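You operate a simulated robot arm through the tools that you are given. There is no shell and no other tool.

Carry out the task below with a simulated two-armed robot. There is one attempt and no reset: what you move stays moved.

Task
Set the green stop at 80 mm and clamp the module marked 72 against it with the purple stop.
Fine: Lock the green stop before clamping and the purple one after.

Only the result counts: the job must be done as asked and must still hold three seconds after the hand-in. Knocking over, shifting, dropping, spilling or breaking anything else fails it.

Robot
Two 6-joint arms with fingered hands on one trunk that stands fixed in place. Base frame: the origin is at the foot of the trunk, x ahead of it, y to its left, z up; the work surface is at about z = 800. Lengths are in mm, angles in degrees, forces in N, time in s.
The left shoulder is at [50, 170, 1035], the right one opposite. With the tool pointing down near the work surface each hand reaches from about 500 to 780 mm from the base axis, measured 20 degrees to its own side. Payload 3.5 kg a hand.
The tool frame of a hand sits at the grasp point between the pads (the TCP): z along the fingers, y along the line on which they close. The tips reach 26 mm beyond it. The gripper opens to 132 mm. The gripper's body begins 73 mm behind the TCP. The gripper is a hand of 3 fingers: y runs from the thumb to the fingers, the wrist lies at [0, 0, -234] in the tool frame.
Orientation is told as [roll, pitch, yaw] about the base's x, y, z axes, in that order, counted from this pose: with the fingers straight down and closing along the base's y, the tool's x points along the base's -x, its y along +y and its z along -z.

Tools
- The arms move only by the tool jog_arm. It takes "left_deltas", "right_deltas" or both (then of equal length, played together; a hand with none holds still); each is a list of rows, each a list of 2 entries, a list of its own where there are three numbers: the shift along the tool's x, y, z in mm, then the turn, a rotation vector about the tool's x, y, z in degrees. In form: [[[tx, ty, tz], [wx, wy, wz]], ...]. A call has 1 to 20 rows; each row is the pose to reach, as a shift and turn from the pose commanded when the call began, along the tool's axes at that moment. Each row takes 0.2 s and may step no farther than 50 mm and 8.6 degrees from the row before; otherwise, the whole call is refused. A pose out of reach is approached as far as the arm can. The call stops where the force on the tool passes 50 N (or 10 N more than at its start, if that is more) or the arm is blocked; 0.2 s more then pass. In this call time passes only in rows, and 0.2 s behind the last. It gives the time, the measured TCP pose, the force on the tool (base axes), the opening and the grip force at its end, in the units of the frame above (readings bear some noise), with the torque about the TCP (base axes, N m) and any sound that the robot's microphone picked up.
- Cameras (640 x 400 px; columns grow to the right, rows downward): "scene" is now at [45.5, 9.9, 1632.8]; the picture's right is [0.13, -0.99, 0.00], its down [-0.75, -0.10, -0.66] and it looks along [0.65, 0.09, -0.75] (base axes); focal length 370 px, centre (320, 200). "left" rides on the left gripper at [-62, 3, -92] in its tool frame; the picture's right is [-0.05, -1.00, 0.00], its down [0.83, -0.04, -0.56] and it looks along [0.55, -0.03, 0.83] (tool axes); focal length 230 px, centre (320, 200). "right" rides on the right gripper at [61, 3, -92] in its tool frame; the picture's right is [-0.05, 1.00, 0.00], its down [-0.83, -0.04, -0.55] and it looks along [-0.55, -0.03, 0.83] (tool axes); focal length 230 px, centre (320, 200). There is no depth. A picture from a camera that has moved, and an enlarged one, comes with that camera's place and axes in the base frame and with its lens. The place of the scene camera against the robot may be out by one fixed shift of up to 18 mm in any direction.
- snapshot(camera): a new picture of that camera. It takes no simulated time.
- slide_trunk(by): slides the trunk up (or, below 0, down) by that many mm; the arms and the scene camera ride with it, the base frame stays. It gives what a move gives, with no picture.
- set_fingers(finger1, finger2, thumb_bend, hand): sets how far each is bent, from 0 (flat) to 1 (curled in); at 0.3 the hand is open as for a grip, at 0.7 the pads meet at the TCP. One left out holds its place. A second passes; each finger stops where it meets its share of the squeeze, and holds until it gets a number again. It is the only way to open and close the hand. It gives what a move gives, with no picture; readings hold the bend of each and the force on the fingers (four entries, about 0 where the hand has none), thumb and palm.
- turn_head(pan, tilt): turns the head with the scene camera to pan (to the left, within 86 degrees either way) and tilt (down, from -29 to 69), counted from straight ahead of the robot. It gives what a move gives.
- enlarge(camera, box): a new picture of the part [left, top, right, bottom] of that camera's present view, enlarged. It takes no simulated time.
- close_job(): hands the job in; it is judged then, once.

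Places have to be worked out from the pictures, the camera data and where the tool is seen. Open the grippers and draw the arms clear of the work before you hand the job in, unless the task says otherwise.

The tools are called after ">>>" as a command line: name --argument value ..., lists and objects as JSON in quotes. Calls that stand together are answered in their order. jog_arm: Moves the arms, as the interface text tells. Its arguments: {"type":"object","properties":{"left_deltas":{"type":"array"},"right_deltas":{"type":"array"}},"required":[]} The other tools are called the same way: slide_trunk (by) slides the trunk up or down; set_fingers (finger1, finger2, thumb_bend, hand) moves the fingers one by one; turn_head (pan, tilt) turns the head that bears the scene camera; snapshot (camera) takes a picture; enlarge (camera, box) takes an enlarged picture of a part of a camera's view; close_job () hands the job in.

At the start:

```text
time_s: 0.0
left_position: [601.3, 273.2, 1122.5]
left_orientation: [0.0, -0.1, -0.1]
left_wrist_force: [-0.2, 0.6, -0.1]
left_torque: [-0.02, -0.01, -0.01]
left_grip_width: 132.0
left_gripper_force: 0.0
left_shape: jaw
left_bend: [0.3, 0.3, 0.3]
left_finger forces: [0.1, 0.0, 0.1, 0.1, 0.0, 0.1]
right_position: [579.7, -253.6, 1149.3]
right_orientation: [-0.1, -0.1, 0.0]
right_wrist_force: [-0.3, -0.3, 0.8]
right_torque: [0.08, 0.02, 0.03]
right_grip_width: 131.9
right_gripper_force: 0.0
right_shape: jaw
right_bend: [0.3, 0.3, 0.3]
right_finger forces: [0.0, 0.1, 0.0, 0.0, 0.0, 0.0]
trunk travel left (down, up): [-650.0, 60.0]
head pan, tilt: [7.5, 48.9]
```

scene: 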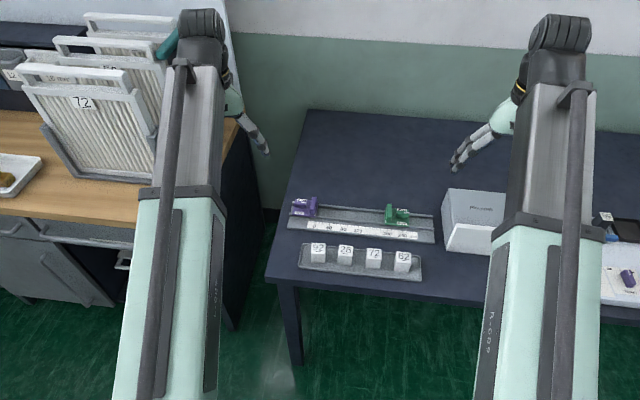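
right: 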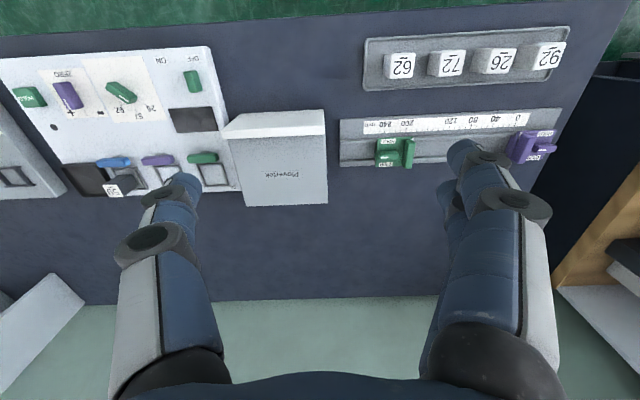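
left: 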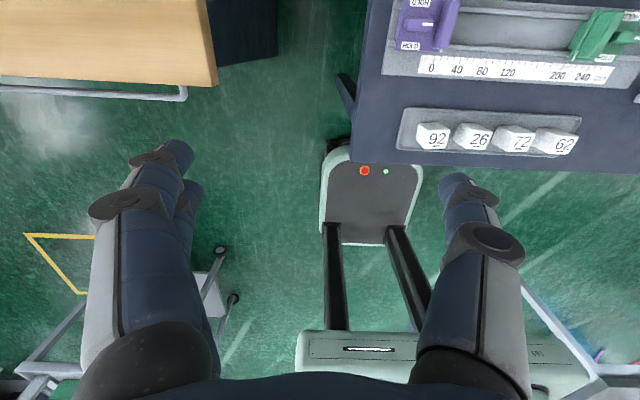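

The first pictures show a rail with a green and a purple stop, a scale, and a tray with modules 92, 26, 72 and 62. I'll enlarge these to learn the details.

>>> enlarge --camera "scene" --box '[270, 180, 450, 292]'

>>> enlarge --camera "right" --box '[330, 10, 580, 180]'

>>> enlarge --camera "left" --box '[380, 0, 640, 170]'

```text
3.56 times, centred on (360, 236) of scene
camera zoom: at [45.5, 9.9, 1632.8], right [0.13, -0.99, 0.0], down [-0.75, -0.1, -0.66], along [0.65, 0.09, -0.75], focal length 1316 px, centre (178, 72)
```

zoom: 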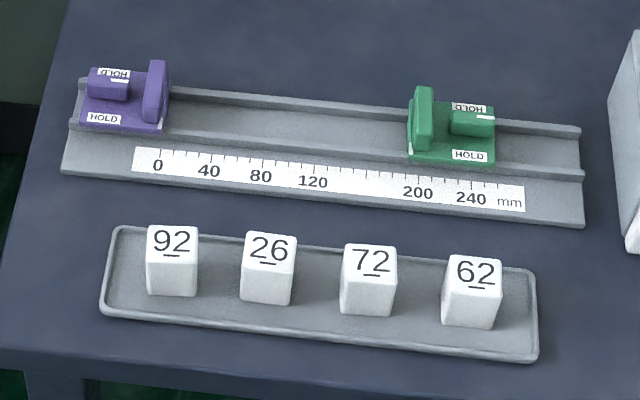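

```text
2.35 times, centred on (455, 95) of right
camera zoom: at [519.5, -249.8, 1241.4], right [0.05, 1.0, 0.0], down [0.83, -0.04, 0.56], along [0.56, -0.03, -0.83], focal length 541 px, centre (2, 447)
```

zoom: 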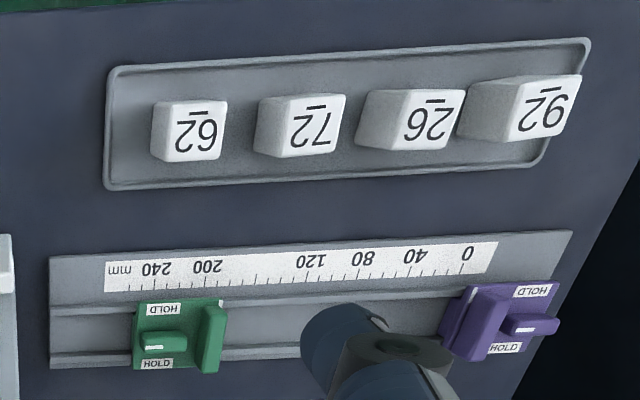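

```text
2.35 times, centred on (510, 85) of left
camera zoom: at [663.1, 278.0, 1214.3], right [0.05, -1.0, 0.0], down [-0.83, -0.04, 0.55], along [-0.55, -0.03, -0.83], focal length 541 px, centre (-127, 471)
```

zoom: 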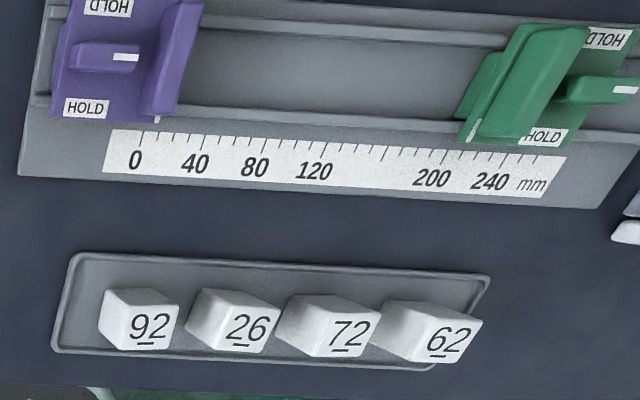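

The index marks sit at the faces of the stops, and each stop has a lever with HOLD labels on either side. I'll bring the right hand over the rail at a safe height for a close look.

>>> jog_arm --right_deltas '[[[-3, 32, 24], [0, 0, 0]], [[-5, 64, 48], [0, 0, 0]], [[-8, 96, 72], [0, 0, 0]], [[-10, 128, 96], [0, 0, 0]], [[-13, 160, 120], [0, 0, 0]], [[-16, 192, 144], [0, 0, 0]], [[-18, 224, 168], [0, 0, 0]], [[-20, 254, 189], [0, 0, 0]]]'

>>> snapshot --camera "right"

>>> snapshot --camera "scene"

```text
time_s: 1.8
left_position: [602.8, 274.7, 1122.2]
left_orientation: [0.0, -0.2, -0.1]
left_wrist_force: [-0.3, 0.7, -0.3]
left_torque: [-0.02, 0.01, 0.01]
left_grip_width: 132.1
left_gripper_force: 0.0
left_shape: jaw
left_bend: [0.3, 0.3, 0.3]
left_finger forces: [0.0, 0.1, 0.0, 0.0, 0.1, 0.0]
right_position: [600.6, 0.7, 960.4]
right_orientation: [-0.1, -0.1, 0.0]
right_wrist_force: [-0.1, -0.1, 0.4]
right_torque: [0.02, -0.02, 0.0]
right_grip_width: 132.0
right_gripper_force: 0.0
right_shape: jaw
right_bend: [0.3, 0.3, 0.3]
right_finger forces: [0.0, 0.0, 0.0, 0.0, 0.1, 0.0]
trunk travel left (down, up): [-650.0, 60.0]
head pan, tilt: [7.5, 48.9]
```

```text
taken
camera right: at [539.4, 4.2, 1052.6], right [0.05, 1.0, 0.0], down [0.83, -0.04, 0.56], along [0.56, -0.03, -0.83], focal length 230 px, centre (320, 200)
```

right: 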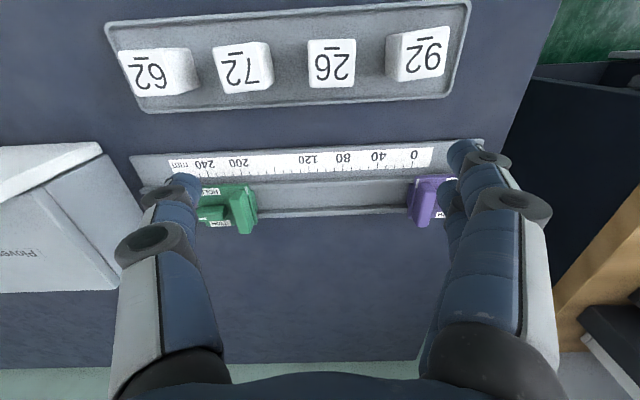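

```text
taken
camera scene: at [45.6, 10.2, 1632.8], right [0.13, -0.99, 0.0], down [-0.75, -0.1, -0.66], along [0.65, 0.08, -0.75], focal length 370 px, centre (320, 200)
```

scene: 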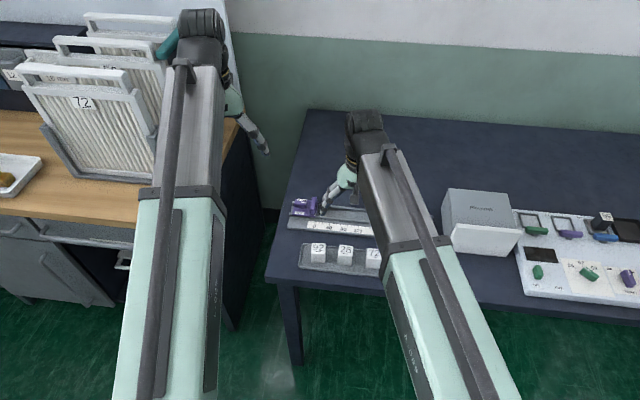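

The right camera now looks down on the tray and the rail, with far toward the picture's bottom. I'll enlarge the rail and the tray to measure the marks.

>>> enlarge --camera "right" --box '[130, 130, 290, 240]'

>>> enlarge --camera "right" --box '[290, 130, 490, 240]'

>>> enlarge --camera "right" --box '[100, 0, 480, 130]'

```text
3.64 times, centred on (210, 185) of right
camera zoom: at [539.4, 4.2, 1052.6], right [0.05, 1.0, 0.0], down [0.83, -0.04, 0.56], along [0.56, -0.03, -0.83], focal length 837 px, centre (720, 254)
```

zoom: 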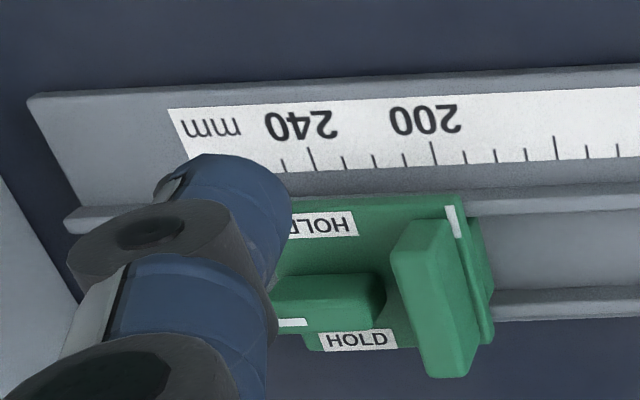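

```text
3.20 times, centred on (390, 185) of right
camera zoom: at [539.4, 4.2, 1052.6], right [0.05, 1.0, 0.0], down [0.83, -0.04, 0.56], along [0.56, -0.03, -0.83], focal length 736 px, centre (96, 248)
```

zoom: 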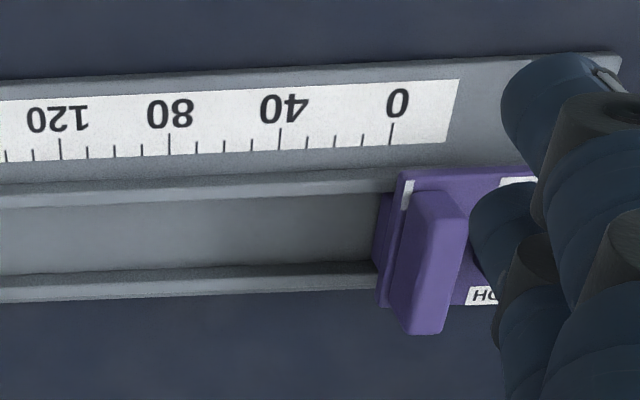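

```text
1.68 times, centred on (290, 65) of right
camera zoom: at [539.4, 4.2, 1052.6], right [0.05, 1.0, 0.0], down [0.83, -0.04, 0.56], along [0.56, -0.03, -0.83], focal length 388 px, centre (370, 427)
```

zoom: 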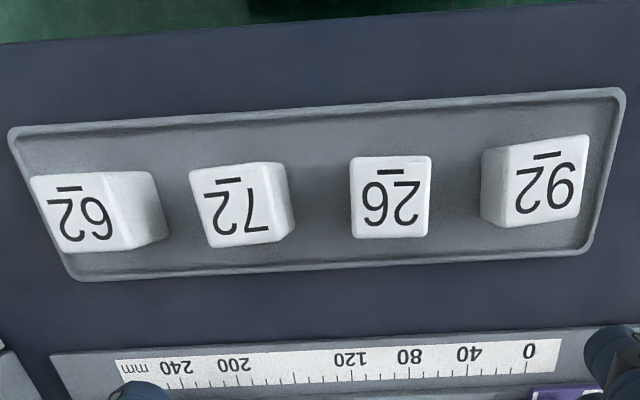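

Ticks run every 10 mm with long ones every 40; the green index reads a little under 200. I'll shift the right camera straight in front of the green stop to see its lever and mark without parallax.

>>> jog_arm --right_deltas '[[[0, -27, 13], [0, 0, 0]], [[0, -54, 26], [0, 0, 0]], [[0, -80, 40], [0, 0, 0]]]'

>>> snapshot --camera "right"

>>> enlarge --camera "right" --box '[220, 130, 400, 250]'

```text
time_s: 2.6
left_position: [600.6, 275.0, 1121.8]
left_orientation: [0.0, -0.1, 0.0]
left_wrist_force: [0.2, 0.1, 0.0]
left_torque: [0.02, -0.02, 0.01]
left_grip_width: 131.9
left_gripper_force: 0.1
left_shape: jaw
left_bend: [0.3, 0.3, 0.3]
left_finger forces: [0.1, 0.0, 0.0, 0.0, 0.0, 0.1]
right_position: [600.2, -80.2, 920.1]
right_orientation: [-0.1, -0.1, 0.1]
right_wrist_force: [-0.6, -0.4, 0.4]
right_torque: [-0.01, 0.0, 0.0]
right_grip_width: 132.0
right_gripper_force: 0.0
right_shape: jaw
right_bend: [0.3, 0.3, 0.3]
right_finger forces: [0.0, 0.0, 0.0, 0.0, 0.0, 0.0]
trunk travel left (down, up): [-650.0, 60.0]
head pan, tilt: [7.5, 48.9]
```

```text
taken
camera right: at [539.6, -76.3, 1011.9], right [0.05, 1.0, 0.0], down [0.83, -0.04, 0.56], along [0.56, -0.03, -0.83], focal length 230 px, centre (320, 200)
```

right: 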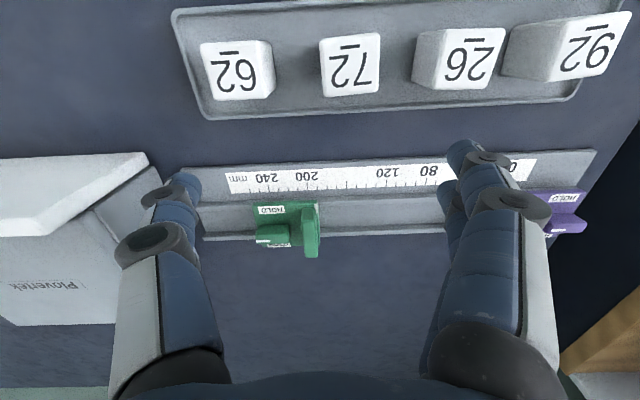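

```text
3.33 times, centred on (310, 190) of right
camera zoom: at [539.6, -76.3, 1011.9], right [0.05, 1.0, 0.0], down [0.83, -0.04, 0.56], along [0.56, -0.03, -0.83], focal length 767 px, centre (353, 233)
```

zoom: 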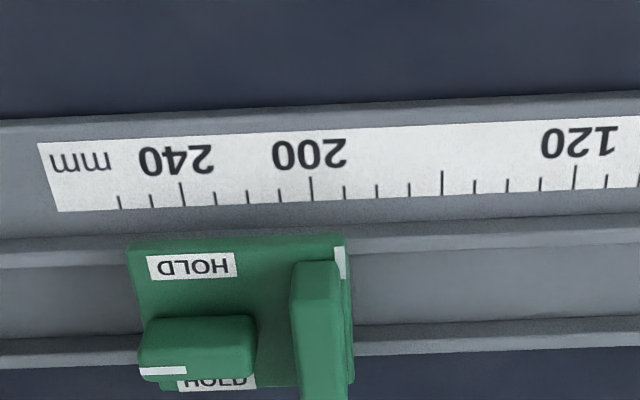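

The scale is 1:1 along -y: zero is near y = 105, so 80 mm is near y = 25, and the green mark is now near 192. I'll enlarge further to get the stop and lever geometry.

>>> enlarge --camera "right" --box '[240, 180, 340, 262]'

>>> enlarge --camera "right" --box '[310, 20, 400, 110]'

>>> enlarge --camera "right" --box '[330, 150, 440, 250]'

>>> enlarge --camera "scene" --box '[280, 190, 340, 230]'

```text
4.88 times, centred on (290, 221) of right
camera zoom: at [539.6, -76.3, 1011.9], right [0.05, 1.0, 0.0], down [0.83, -0.04, 0.56], along [0.56, -0.03, -0.83], focal length 1122 px, centre (466, 98)
```

zoom: 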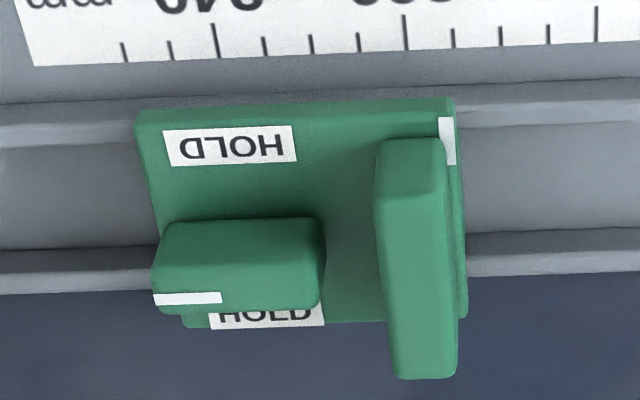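

```text
4.44 times, centred on (355, 65) of right
camera zoom: at [539.6, -76.3, 1011.9], right [0.05, 1.0, 0.0], down [0.83, -0.04, 0.56], along [0.56, -0.03, -0.83], focal length 1022 px, centre (164, 800)
```

zoom: 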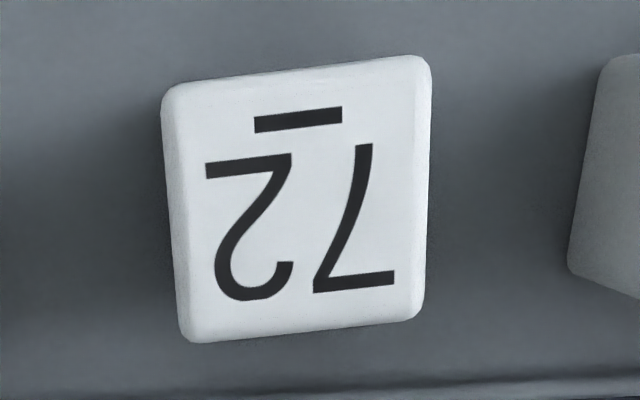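

```text
4.00 times, centred on (385, 200) of right
camera zoom: at [539.6, -76.3, 1011.9], right [0.05, 1.0, 0.0], down [0.83, -0.04, 0.56], along [0.56, -0.03, -0.83], focal length 920 px, centre (60, 200)
```

zoom: 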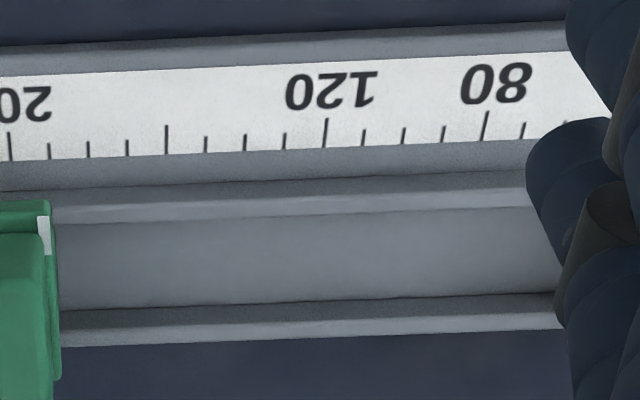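

```text
10.00 times, centred on (310, 210) of scene
camera zoom: at [45.6, 9.7, 1632.8], right [0.13, -0.99, 0.0], down [-0.75, -0.1, -0.66], along [0.65, 0.09, -0.75], focal length 3700 px, centre (420, 100)
```

zoom: 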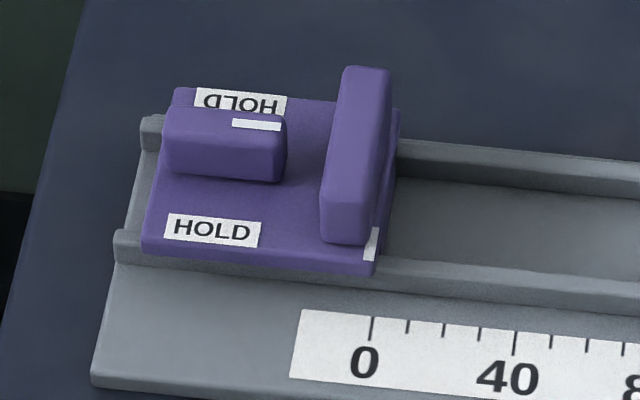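

The mark is a white strip at the corner of the carriage by the contact face. I'll enlarge strongly on it and on the purple one.

>>> enlarge --camera "right" --box '[296, 180, 328, 220]'

>>> enlarge --camera "scene" --box '[308, 208, 328, 224]'

```text
10.00 times, centred on (312, 200) of right
camera zoom: at [539.6, -76.3, 1011.9], right [0.05, 1.0, 0.0], down [0.83, -0.04, 0.56], along [0.56, -0.03, -0.83], focal length 2301 px, centre (400, 200)
```

zoom: 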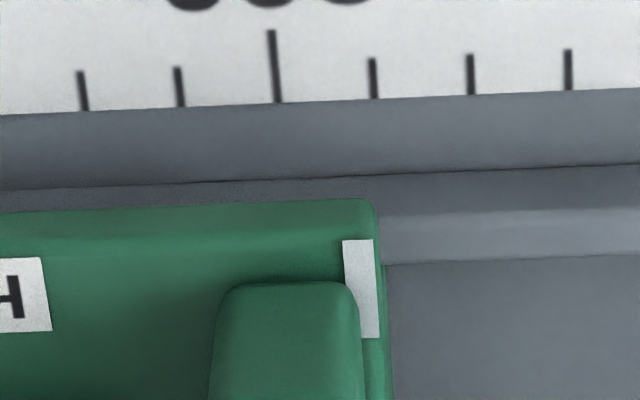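

```text
16.00 times, centred on (318, 216) of scene
camera zoom: at [45.6, 9.7, 1632.8], right [0.13, -0.99, 0.0], down [-0.75, -0.1, -0.66], along [0.65, 0.09, -0.75], focal length 5920 px, centre (352, -56)
```

zoom: 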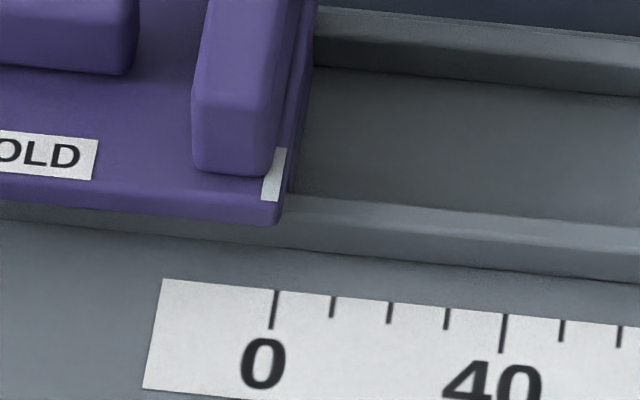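

Estimates so far: carriage top about z 822–827, stop plate top about 846, lever bar about 34 mm long with its pivot about 47 mm behind the face. I'll take a second view from further over the rail to fix heights by triangulation.

>>> jog_arm --right_deltas '[[[-30, 10, -10], [0, 0, 0]], [[-60, 20, -15], [0, 0, 0]], [[-90, 30, -15], [0, 0, 0]]]'

>>> snapshot --camera "right"

>>> enlarge --camera "right" --box '[200, 80, 300, 162]'

>>> enlarge --camera "right" --box '[290, 80, 420, 160]'

>>> enlarge --camera "right" --box '[240, 80, 300, 130]'

```text
time_s: 3.4
left_position: [603.1, 274.3, 1122.4]
left_orientation: [0.0, -0.2, -0.1]
left_wrist_force: [-1.0, 0.2, -0.4]
left_torque: [-0.01, 0.0, 0.01]
left_grip_width: 132.0
left_gripper_force: 0.1
left_shape: jaw
left_bend: [0.3, 0.3, 0.3]
left_finger forces: [0.0, 0.0, 0.0, 0.1, 0.0, 0.0]
right_position: [691.7, -48.9, 936.2]
right_orientation: [-0.1, 0.0, 0.0]
right_wrist_force: [-0.5, 0.3, 0.2]
right_torque: [-0.05, 0.01, 0.02]
right_grip_width: 131.9
right_gripper_force: 0.0
right_shape: jaw
right_bend: [0.3, 0.3, 0.3]
right_finger forces: [0.1, 0.0, 0.0, 0.1, 0.1, 0.0]
trunk travel left (down, up): [-650.0, 60.0]
head pan, tilt: [7.5, 48.9]
```

```text
taken
camera right: at [631.5, -45.4, 1028.2], right [0.05, 1.0, 0.0], down [0.83, -0.04, 0.56], along [0.56, -0.03, -0.83], focal length 230 px, centre (320, 200)
```

right: 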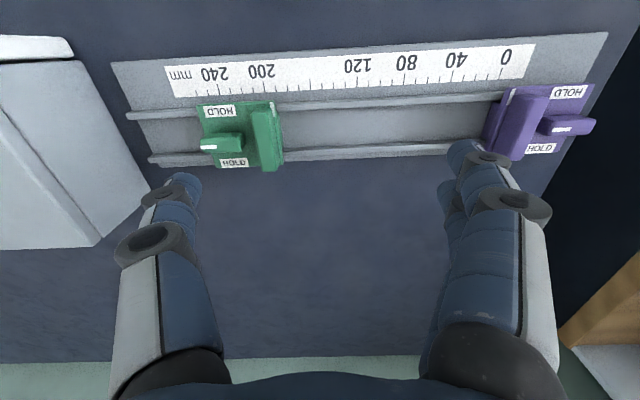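

```text
4.88 times, centred on (250, 121) of right
camera zoom: at [631.5, -45.4, 1028.2], right [0.05, 1.0, 0.0], down [0.83, -0.04, 0.56], along [0.56, -0.03, -0.83], focal length 1122 px, centre (662, 585)
```

zoom: 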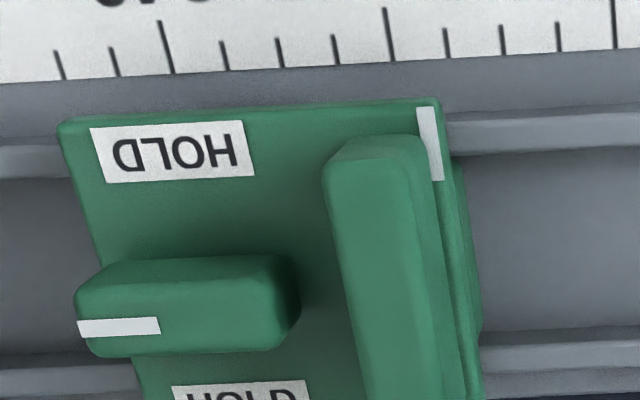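

```text
4.92 times, centred on (355, 120) of right
camera zoom: at [631.5, -45.4, 1028.2], right [0.05, 1.0, 0.0], down [0.83, -0.04, 0.56], along [0.56, -0.03, -0.83], focal length 1133 px, centre (148, 594)
```

zoom: 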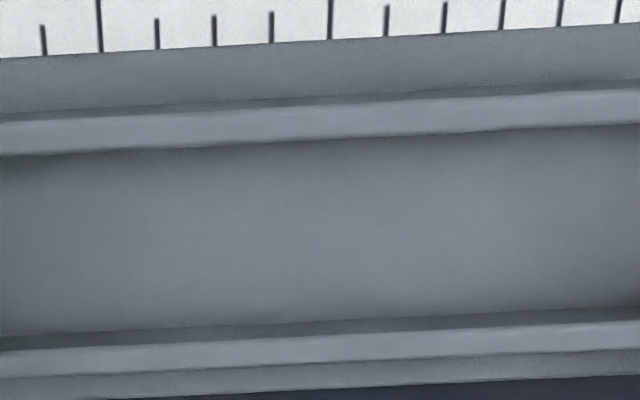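

```text
8.00 times, centred on (270, 105) of right
camera zoom: at [631.5, -45.4, 1028.2], right [0.05, 1.0, 0.0], down [0.83, -0.04, 0.56], along [0.56, -0.03, -0.83], focal length 1841 px, centre (720, 960)
```

zoom: 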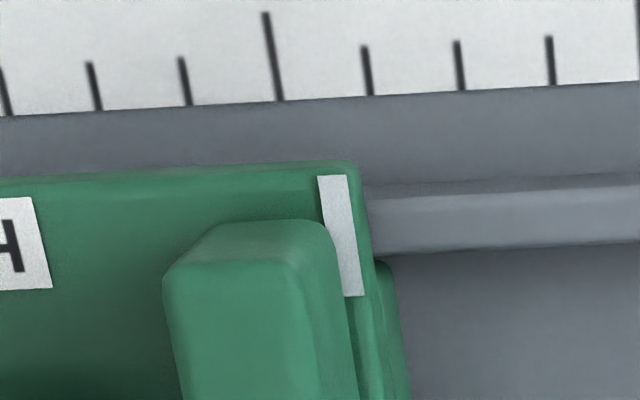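

Carriage top is near z 826, plate top near 846, channel inner width about 36 mm centred near x 696, and module about 35 mm wide. I'll measure the purple stop's mark and face against the 0 tick from this same view.

>>> enlarge --camera "right" --box '[470, 60, 540, 110]'

>>> enlarge --camera "right" --box '[470, 70, 610, 170]'

```text
8.00 times, centred on (505, 85) of right
camera zoom: at [631.5, -45.4, 1028.2], right [0.05, 1.0, 0.0], down [0.83, -0.04, 0.56], along [0.56, -0.03, -0.83], focal length 1841 px, centre (-1160, 1120)
```

zoom: 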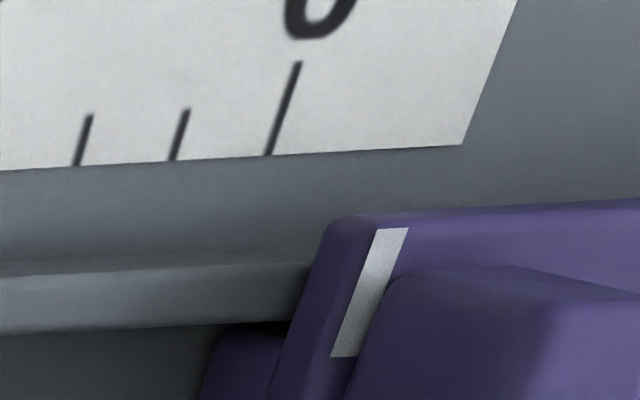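

```text
4.00 times, centred on (540, 120) of right
camera zoom: at [631.5, -45.4, 1028.2], right [0.05, 1.0, 0.0], down [0.83, -0.04, 0.56], along [0.56, -0.03, -0.83], focal length 920 px, centre (-560, 520)
```

zoom: 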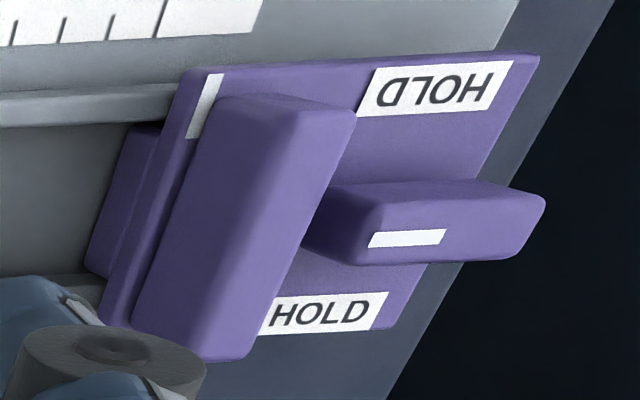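

The stop's carriage front edge is the contact plane; the white mark lies on a ledge 1–4 mm behind it, and purple is at about 0. I'll turn the right hand by -90° yaw (thumb near, fingers far, camera on the +y side) above the green stop's plate.

>>> jog_arm --right_deltas '[[[0, -4, 0], [0, 0, 8.2]], [[-1, -8, 0], [0, 0, 16.4]], [[-1, -12, 0], [0, 0, 24.6]], [[-2, -16, 0], [0, 0, 32.8]], [[-2, -20, 0], [0, 0, 41]], [[-3, -24, 0], [0, 0, 49.2]], [[-3, -28, 0], [0, 0, 57.4]], [[-4, -32, 0], [0, 0, 65.6]], [[-4, -36, 0], [0, 0, 73.8]], [[-5, -41, 0], [0, 0, 82]], [[-5, -46, 0], [0, 0, 90]]]'

>>> snapshot --camera "right"

>>> snapshot --camera "scene"

```text
time_s: 5.8
left_position: [602.3, 274.3, 1122.0]
left_orientation: [0.0, -0.2, -0.1]
left_wrist_force: [0.2, 0.3, 0.4]
left_torque: [0.01, 0.01, 0.02]
left_grip_width: 131.8
left_gripper_force: 0.1
left_shape: jaw
left_bend: [0.3, 0.3, 0.3]
left_finger forces: [0.1, 0.0, 0.0, 0.0, 0.0, 0.0]
right_position: [695.4, -95.5, 935.5]
right_orientation: [0.2, -0.2, -90.1]
right_wrist_force: [0.3, -0.9, 0.1]
right_torque: [-0.01, 0.02, 0.0]
right_grip_width: 132.0
right_gripper_force: 0.0
right_shape: jaw
right_bend: [0.3, 0.3, 0.3]
right_finger forces: [0.0, 0.0, 0.1, 0.0, 0.0, 0.0]
trunk travel left (down, up): [-650.0, 60.0]
head pan, tilt: [7.5, 48.9]
```

```text
taken
camera right: at [699.2, -33.8, 1027.3], right [1.0, -0.05, 0.0], down [-0.05, -0.83, 0.56], along [-0.03, -0.56, -0.83], focal length 230 px, centre (320, 200)
```

right: 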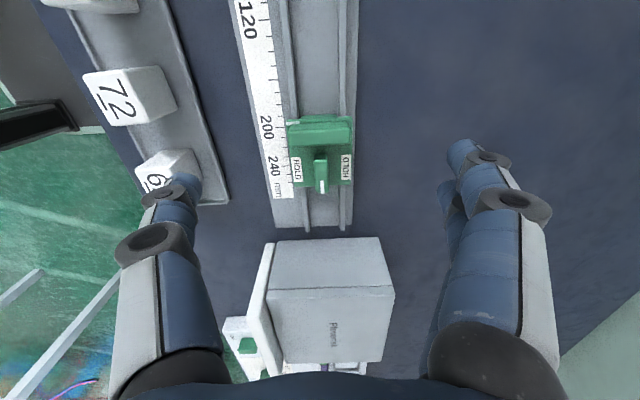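

```text
taken
camera scene: at [45.5, 9.9, 1632.8], right [0.13, -0.99, 0.0], down [-0.75, -0.1, -0.66], along [0.65, 0.09, -0.75], focal length 370 px, centre (320, 200)
```

scene: 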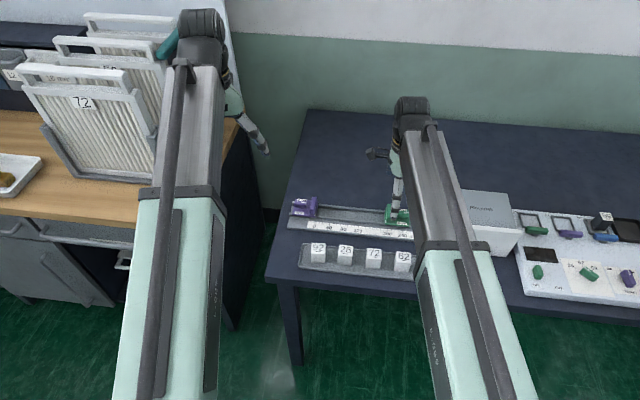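

The hand is rotated and looks along -y over the rail. I'll enlarge to measure the x-centres of plate, lever and channel in this view.

>>> enlarge --camera "right" --box '[270, 100, 370, 200]'

>>> enlarge --camera "right" --box '[240, 0, 360, 120]'

>>> enlarge --camera "right" --box '[60, 0, 220, 200]'

```text
4.00 times, centred on (320, 150) of right
camera zoom: at [699.2, -33.8, 1027.3], right [1.0, -0.05, 0.0], down [-0.05, -0.83, 0.56], along [-0.03, -0.56, -0.83], focal length 920 px, centre (320, 400)
```

zoom: 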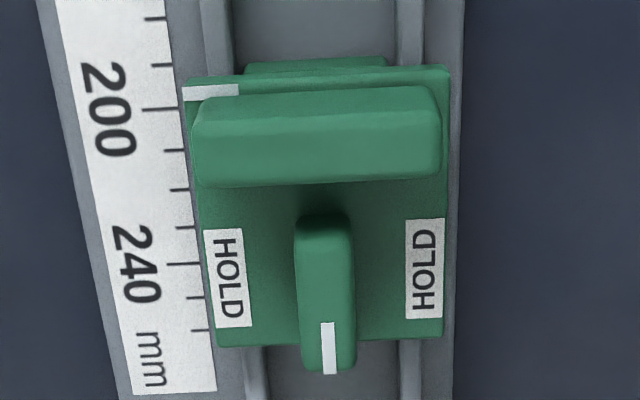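

```text
3.33 times, centred on (300, 60) of right
camera zoom: at [699.2, -33.8, 1027.3], right [1.0, -0.05, 0.0], down [-0.05, -0.83, 0.56], along [-0.03, -0.56, -0.83], focal length 767 px, centre (387, 667)
```

zoom: 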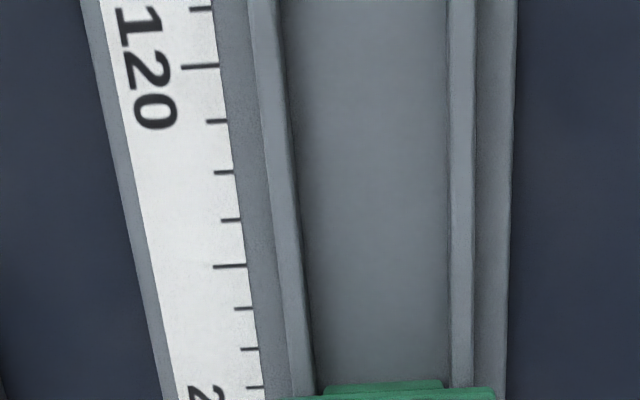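

```text
2.00 times, centred on (140, 100) of right
camera zoom: at [699.2, -33.8, 1027.3], right [1.0, -0.05, 0.0], down [-0.05, -0.83, 0.56], along [-0.03, -0.56, -0.83], focal length 460 px, centre (680, 400)
```

zoom: 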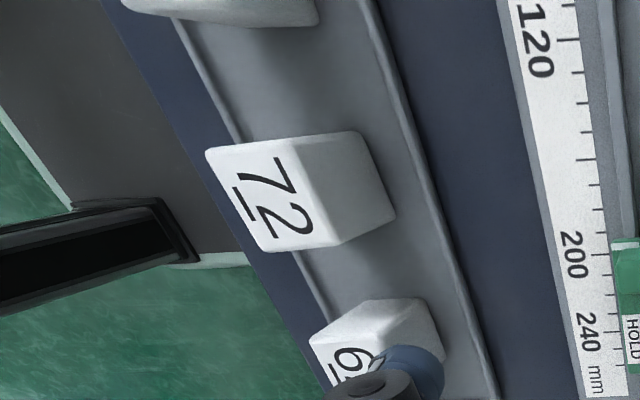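

The hand is centred on the plate within about 0.6 mm in x (plate about x 671–720, y -88 to -102). I'll lower straight down to TCP z≈857 so the tips stay a few mm above the carriage.

>>> jog_arm --right_deltas '[[[0, 0, 20], [0, 0, 0]], [[0, 0, 40], [0, 0, 0]], [[0, 0, 55], [0, 0, 0]], [[0, 0, 67], [0, 0, 0]], [[0, 0, 78], [0, 0, 0]]]'

>>> snapshot --camera "right"

>>> enlarge --camera "scene" --box '[340, 150, 460, 250]'

```text
time_s: 7.0
left_position: [602.3, 274.4, 1121.4]
left_orientation: [-0.1, -0.2, -0.1]
left_wrist_force: [1.3, -0.4, 0.4]
left_torque: [0.0, 0.0, 0.0]
left_grip_width: 131.8
left_gripper_force: 0.0
left_shape: jaw
left_bend: [0.3, 0.3, 0.3]
left_finger forces: [0.0, 0.0, 0.0, 0.0, 0.0, 0.0]
right_position: [695.4, -96.5, 856.7]
right_orientation: [0.1, 0.0, -90.0]
right_wrist_force: [-0.2, 0.6, 0.0]
right_torque: [0.0, -0.05, -0.03]
right_grip_width: 131.6
right_gripper_force: 0.0
right_shape: jaw
right_bend: [0.3, 0.3, 0.3]
right_finger forces: [0.0, 0.1, 0.1, 0.0, 0.1, 0.1]
trunk travel left (down, up): [-650.0, 60.0]
head pan, tilt: [7.5, 48.9]
```

```text
taken
camera right: at [698.7, -33.9, 949.3], right [1.0, -0.05, 0.0], down [-0.04, -0.83, 0.56], along [-0.03, -0.56, -0.83], focal length 230 px, centre (320, 200)
```

right: 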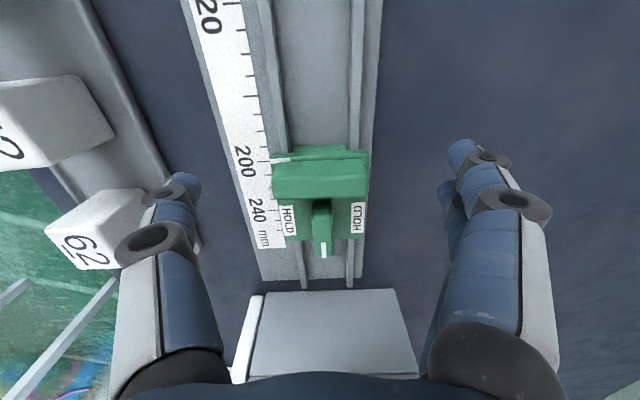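

```text
4.00 times, centred on (400, 200) of scene
camera zoom: at [45.6, 9.9, 1632.8], right [0.13, -0.99, 0.0], down [-0.75, -0.1, -0.66], along [0.65, 0.09, -0.75], focal length 1480 px, centre (0, 200)
```

zoom: 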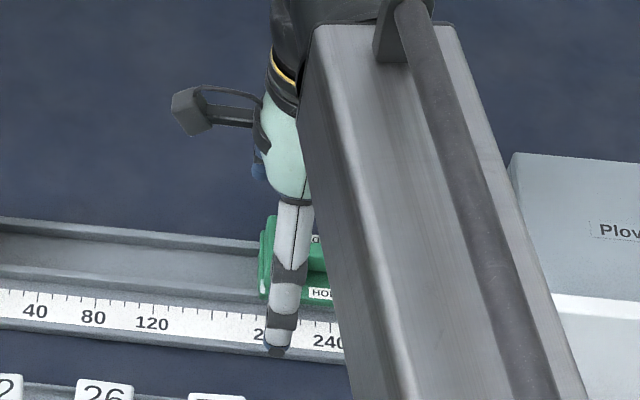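

Clear of contact so far. I'll enlarge the current right view to check centring on the plate before closing.

>>> enlarge --camera "right" --box '[260, 130, 380, 270]'

```text
2.86 times, centred on (320, 200) of right
camera zoom: at [698.7, -33.9, 949.3], right [1.0, -0.05, 0.0], down [-0.04, -0.83, 0.56], along [-0.03, -0.56, -0.83], focal length 657 px, centre (320, 200)
```

zoom: 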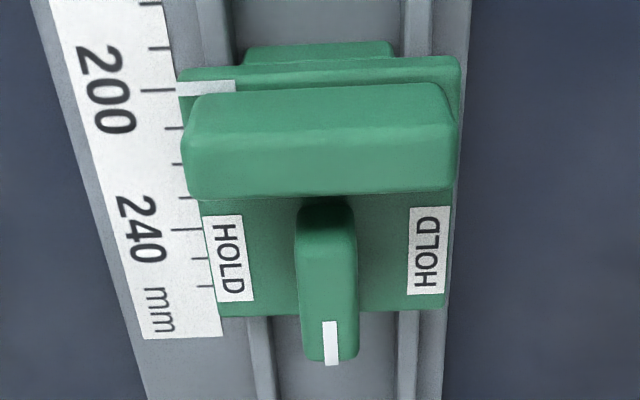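

The hand is centred on the plate within about 0.5 mm (plate width ≈ 50 mm). I'll close the right hand on the plate's ends.

>>> set_fingers --hand "right" --finger1 0.6 --finger2 0.6 --thumb_bend 0.6

>>> snapshot --camera "right"

>>> enlarge --camera "right" --box '[240, 110, 400, 250]'

```text
time_s: 8.0
left_position: [601.8, 273.7, 1122.9]
left_orientation: [0.0, -0.2, -0.1]
left_wrist_force: [-0.4, 0.6, 0.0]
left_torque: [-0.03, 0.0, 0.02]
left_grip_width: 132.0
left_gripper_force: 0.2
left_shape: jaw
left_bend: [0.3, 0.3, 0.3]
left_finger forces: [0.0, 0.1, 0.1, 0.1, 0.0, 0.0]
right_position: [695.1, -95.7, 856.4]
right_orientation: [0.0, -0.1, -90.0]
right_wrist_force: [1.0, -0.1, 3.4]
right_torque: [-0.06, -0.16, 0.01]
right_grip_width: 48.7
right_gripper_force: 6.3
right_shape: fingers
right_bend: [0.56, 0.58, 0.58]
right_finger forces: [3.1, 5.1, 0.0, 0.0, 4.6, 0.0]
trunk travel left (down, up): [-650.0, 60.0]
head pan, tilt: [7.5, 48.9]
```

```text
taken
camera right: at [698.6, -33.9, 949.8], right [1.0, -0.05, 0.0], down [-0.04, -0.83, 0.56], along [-0.03, -0.56, -0.83], focal length 230 px, centre (320, 200)
```

right: 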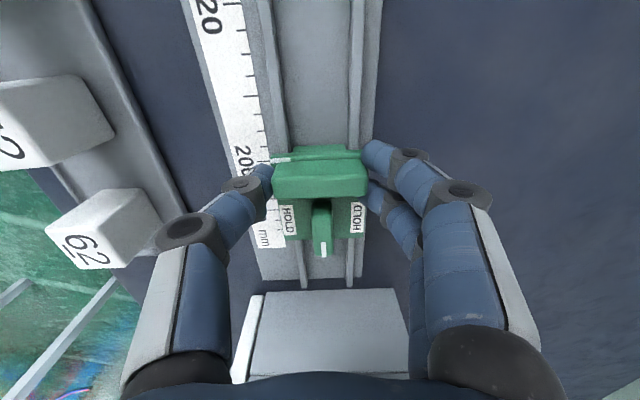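

```text
2.86 times, centred on (320, 180) of right
camera zoom: at [698.6, -33.9, 949.8], right [1.0, -0.05, 0.0], down [-0.04, -0.83, 0.56], along [-0.03, -0.56, -0.83], focal length 657 px, centre (320, 257)
```

zoom: 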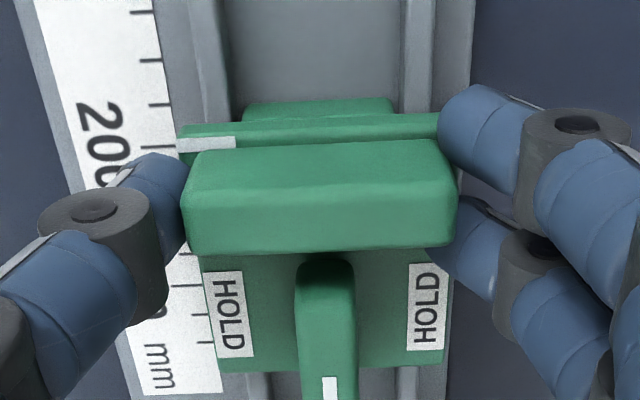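

The grip holds the plate at 48.7 mm with about 6 N. I'll squeeze a little more before sliding.

>>> set_fingers --hand "right" --finger1 0.66 --finger2 0.66 --thumb_bend 0.66

```text
time_s: 9.0
left_position: [602.4, 274.1, 1122.8]
left_orientation: [0.1, -0.2, 0.0]
left_wrist_force: [-0.1, -0.1, 0.1]
left_torque: [0.0, 0.04, 0.02]
left_grip_width: 131.8
left_gripper_force: 0.2
left_shape: jaw
left_bend: [0.3, 0.3, 0.3]
left_finger forces: [0.1, 0.1, 0.1, 0.1, 0.0, 0.0]
right_position: [694.5, -96.9, 857.7]
right_orientation: [0.1, 0.0, -90.0]
right_wrist_force: [2.1, 0.0, 3.2]
right_torque: [-0.03, -0.23, 0.02]
right_grip_width: 47.0
right_gripper_force: 15.4
right_shape: fingers
right_bend: [0.57, 0.58, 0.6]
right_finger forces: [8.2, 9.8, 0.0, 0.1, 12.1, 0.0]
trunk travel left (down, up): [-650.0, 60.0]
head pan, tilt: [7.5, 48.9]
```

Grip is 15 N now. I'll slide the stop 60 mm toward +y (tool +x) slowly and check the forces and that it follows.

>>> jog_arm --right_deltas '[[[6, 0, 0], [0, 0, 0]], [[14, 0, 0], [0, 0, 0]], [[22, 0, 0], [0, 0, 0]], [[30, 0, 0], [0, 0, 0]], [[38, 0, 0], [0, 0, 0]], [[46, 0, 0], [0, 0, 0]], [[54, 0, 0], [0, 0, 0]], [[60, 0, 0], [0, 0, 0]]]'

>>> enlarge --camera "right" --box '[240, 110, 400, 250]'

```text
time_s: 10.8
left_position: [602.5, 274.0, 1122.5]
left_orientation: [-0.1, -0.2, -0.1]
left_wrist_force: [-1.2, 1.2, 0.1]
left_torque: [0.02, -0.03, -0.02]
left_grip_width: 131.8
left_gripper_force: 0.0
left_shape: jaw
left_bend: [0.3, 0.3, 0.3]
left_finger forces: [0.1, 0.0, 0.0, 0.0, 0.0, 0.1]
right_position: [695.1, -34.9, 858.4]
right_orientation: [0.2, -0.1, -90.0]
right_wrist_force: [-1.6, -1.2, 3.0]
right_torque: [-0.03, -0.15, 0.0]
right_grip_width: 46.8
right_gripper_force: 15.0
right_shape: fingers
right_bend: [0.58, 0.59, 0.6]
right_finger forces: [7.9, 8.9, 0.1, 0.1, 13.2, 0.0]
trunk travel left (down, up): [-650.0, 60.0]
head pan, tilt: [7.5, 48.9]
```

```text
2.86 times, centred on (320, 180) of right
camera zoom: at [699.2, 26.6, 949.7], right [1.0, -0.05, 0.0], down [-0.04, -0.83, 0.56], along [-0.03, -0.56, -0.83], focal length 657 px, centre (320, 257)
```

zoom: 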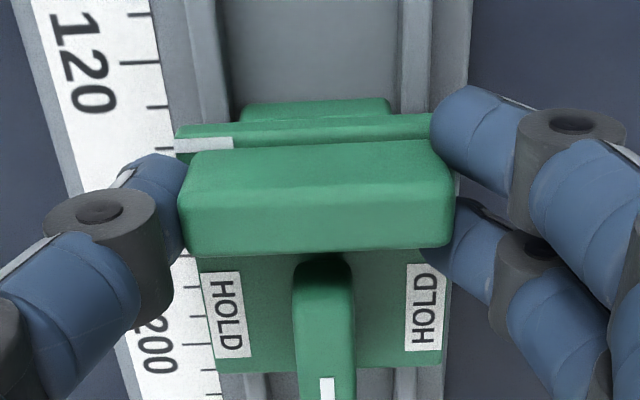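

The stop slides easily and follows the hand (mark now around 130). I'll go on by 48 mm and then fine-tune.

>>> jog_arm --right_deltas '[[[8, 0, 0], [0, 0, 0]], [[16, 0, 0], [0, 0, 0]], [[24, 0, 0], [0, 0, 0]], [[32, 0, 0], [0, 0, 0]], [[40, 0, 0], [0, 0, 0]], [[46, 0, 0], [0, 0, 0]], [[48, 0, 0], [0, 0, 0]]]'

>>> enlarge --camera "right" --box '[240, 130, 320, 190]'

>>> enlarge --camera "scene" --box '[310, 200, 390, 250]'

```text
time_s: 12.4
left_position: [602.1, 274.4, 1122.0]
left_orientation: [0.0, -0.2, -0.1]
left_wrist_force: [0.0, -0.2, 0.3]
left_torque: [-0.02, -0.02, -0.02]
left_grip_width: 131.8
left_gripper_force: 0.0
left_shape: jaw
left_bend: [0.3, 0.3, 0.3]
left_finger forces: [0.0, 0.0, 0.0, 0.0, 0.0, 0.1]
right_position: [694.1, 14.2, 857.5]
right_orientation: [0.1, -0.1, -90.0]
right_wrist_force: [0.7, -1.3, 5.0]
right_torque: [-0.09, -0.23, 0.01]
right_grip_width: 47.2
right_gripper_force: 16.2
right_shape: fingers
right_bend: [0.58, 0.59, 0.6]
right_finger forces: [8.6, 10.3, 0.0, 0.1, 12.5, 0.1]
trunk travel left (down, up): [-650.0, 60.0]
head pan, tilt: [7.5, 48.9]
```

```text
6.67 times, centred on (280, 160) of right
camera zoom: at [699.1, 74.5, 949.6], right [1.0, -0.05, 0.0], down [-0.04, -0.83, 0.56], along [-0.03, -0.56, -0.83], focal length 1534 px, centre (587, 467)
```

zoom: 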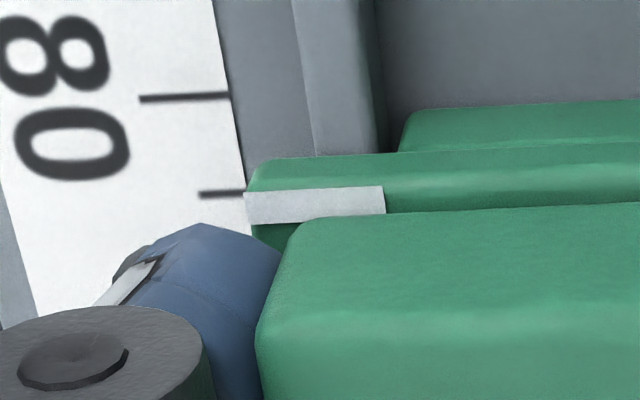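

```text
8.00 times, centred on (350, 225) of scene
camera zoom: at [45.2, 9.8, 1632.8], right [0.13, -0.99, 0.0], down [-0.75, -0.1, -0.66], along [0.65, 0.09, -0.75], focal length 2960 px, centre (80, 0)
```

zoom: 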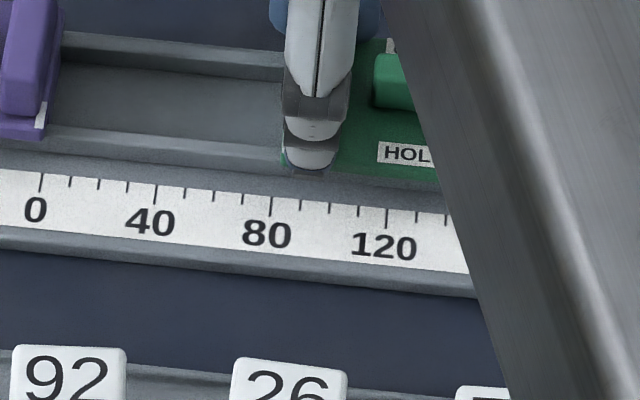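

Computed with the scale's own ticks, the mark's leading edge is at about 82.4 mm; it needs about 2.3 mm more. I'll nudge it and re-measure.

>>> jog_arm --right_deltas '[[[1.2, 0, 0], [0, 0, 0]], [[2.3, 0, 0], [0, 0, 0]]]'

>>> enlarge --camera "right" --box '[240, 130, 320, 190]'

```text
time_s: 13.0
left_position: [600.9, 273.7, 1124.0]
left_orientation: [0.0, -0.2, -0.1]
left_wrist_force: [0.0, -0.5, 0.4]
left_torque: [0.0, -0.02, 0.02]
left_grip_width: 132.0
left_gripper_force: 0.1
left_shape: jaw
left_bend: [0.3, 0.3, 0.3]
left_finger forces: [0.0, 0.1, 0.1, 0.0, 0.1, 0.0]
right_position: [695.0, 15.4, 857.6]
right_orientation: [0.1, -0.1, -90.0]
right_wrist_force: [1.2, -1.6, 5.5]
right_torque: [-0.07, -0.23, 0.02]
right_grip_width: 46.8
right_gripper_force: 15.8
right_shape: fingers
right_bend: [0.58, 0.59, 0.6]
right_finger forces: [8.7, 11.0, 0.0, 0.0, 12.6, 0.0]
trunk travel left (down, up): [-650.0, 60.0]
head pan, tilt: [7.5, 48.9]
```

```text
6.67 times, centred on (280, 160) of right
camera zoom: at [699.1, 77.0, 949.6], right [1.0, -0.05, 0.0], down [-0.04, -0.83, 0.56], along [-0.03, -0.56, -0.83], focal length 1534 px, centre (587, 467)
```

zoom: 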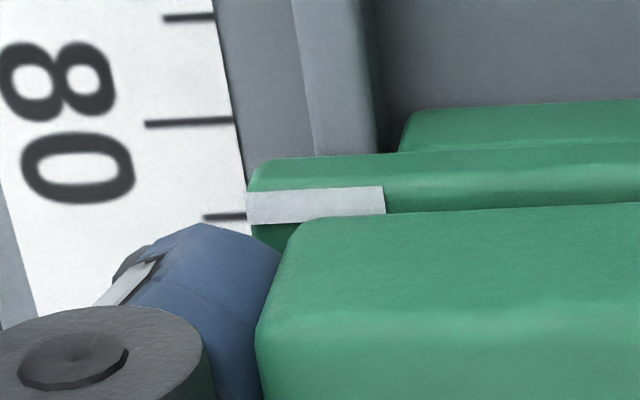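

It moved by the expected amount. I'll open the fingers slightly to release, then lift and back off to look straight down on the mark.

>>> set_fingers --hand "right" --finger1 0.48 --finger2 0.48 --thumb_bend 0.48

>>> jog_arm --right_deltas '[[[0, 0, -15], [0, 0, 0]], [[0, 0, -35], [0, 0, 0]], [[-20, 0, -55], [0, 0, 0]], [[-50, 0, -60], [0, 0, 0]]]'

>>> snapshot --camera "right"

>>> enlarge --camera "right" --box '[230, 30, 310, 90]'

```text
time_s: 14.0
left_position: [602.6, 274.3, 1122.1]
left_orientation: [0.0, -0.2, -0.1]
left_wrist_force: [0.1, 0.3, 0.2]
left_torque: [0.02, 0.01, -0.02]
left_grip_width: 131.9
left_gripper_force: 0.1
left_shape: jaw
left_bend: [0.3, 0.3, 0.3]
left_finger forces: [0.1, 0.0, 0.0, 0.1, 0.1, 0.0]
right_position: [694.9, 15.3, 857.5]
right_orientation: [0.1, -0.2, -90.0]
right_wrist_force: [0.1, 1.2, 0.3]
right_torque: [-0.03, 0.01, 0.03]
right_grip_width: 74.0
right_gripper_force: 0.1
right_shape: fingers
right_bend: [0.48, 0.48, 0.48]
right_finger forces: [0.1, 0.0, 0.0, 0.1, 0.1, 0.0]
trunk travel left (down, up): [-650.0, 60.0]
head pan, tilt: [7.5, 48.9]
```

```text
time_s: 15.0
left_position: [601.6, 274.2, 1123.4]
left_orientation: [0.1, -0.1, 0.0]
left_wrist_force: [0.2, -0.6, 0.7]
left_torque: [-0.02, -0.02, 0.01]
left_grip_width: 131.6
left_gripper_force: 0.1
left_shape: jaw
left_bend: [0.3, 0.3, 0.3]
left_finger forces: [0.0, 0.0, 0.0, 0.0, 0.0, 0.0]
right_position: [694.9, -34.5, 917.6]
right_orientation: [0.0, -0.1, -89.9]
right_wrist_force: [0.0, 0.7, 1.2]
right_torque: [0.01, -0.02, -0.01]
right_grip_width: 73.7
right_gripper_force: 0.0
right_shape: fingers
right_bend: [0.48, 0.48, 0.48]
right_finger forces: [0.0, 0.1, 0.1, 0.0, 0.0, 0.1]
trunk travel left (down, up): [-650.0, 60.0]
head pan, tilt: [7.5, 48.9]
```

```text
taken
camera right: at [699.3, 27.0, 1009.6], right [1.0, -0.05, 0.0], down [-0.04, -0.83, 0.56], along [-0.03, -0.56, -0.83], focal length 230 px, centre (320, 200)
```

right: 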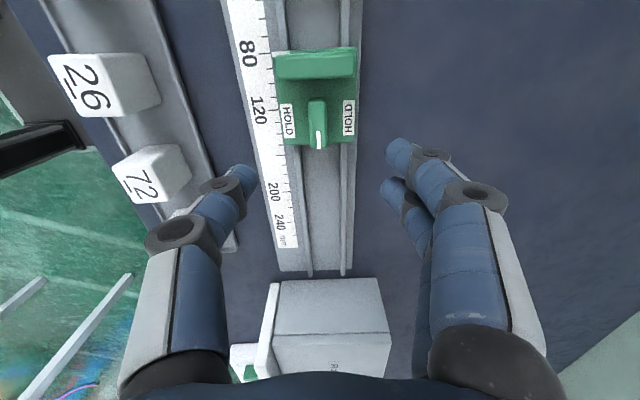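

```text
6.67 times, centred on (270, 60) of right
camera zoom: at [699.3, 27.0, 1009.6], right [1.0, -0.05, 0.0], down [-0.04, -0.83, 0.56], along [-0.03, -0.56, -0.83], focal length 1534 px, centre (653, 1133)
```

zoom: 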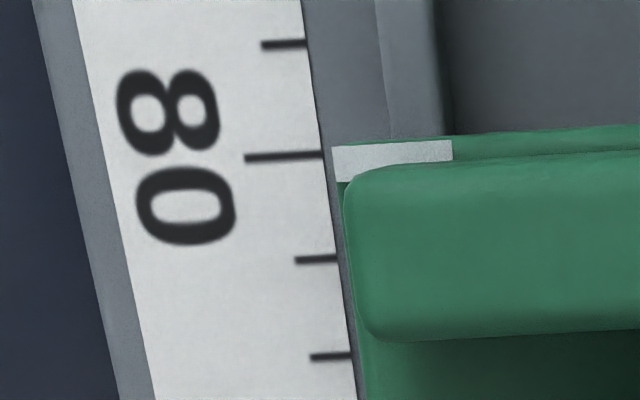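

From above, the mark's leading edge reads about 79.2 and its centre about 80.7. The scene camera sits almost in line (y≈10), so I'll cross-check with it.

>>> enlarge --camera "scene" --box '[335, 205, 375, 235]'

>>> enlarge --camera "scene" --box '[280, 185, 440, 285]'

```text
13.33 times, centred on (355, 220) of scene
camera zoom: at [45.5, 9.6, 1632.7], right [0.13, -0.99, 0.0], down [-0.75, -0.1, -0.66], along [0.65, 0.09, -0.75], focal length 4934 px, centre (-147, -67)
```

zoom: 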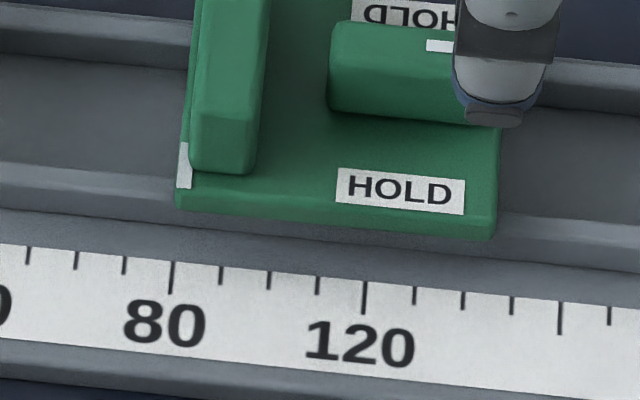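

```text
4.00 times, centred on (360, 235) of scene
camera zoom: at [45.5, 9.6, 1632.7], right [0.13, -0.99, 0.0], down [-0.75, -0.1, -0.66], along [0.65, 0.09, -0.75], focal length 1480 px, centre (160, 60)
```

zoom: 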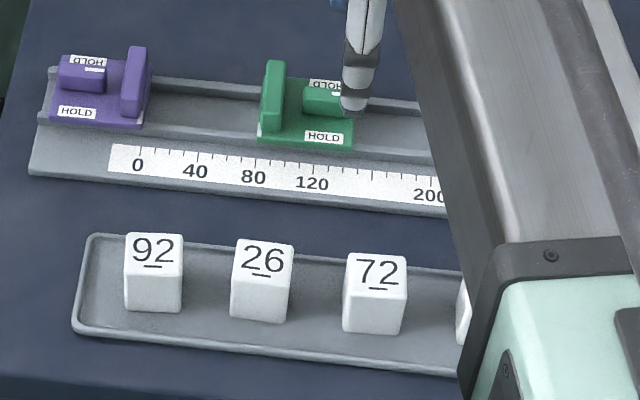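

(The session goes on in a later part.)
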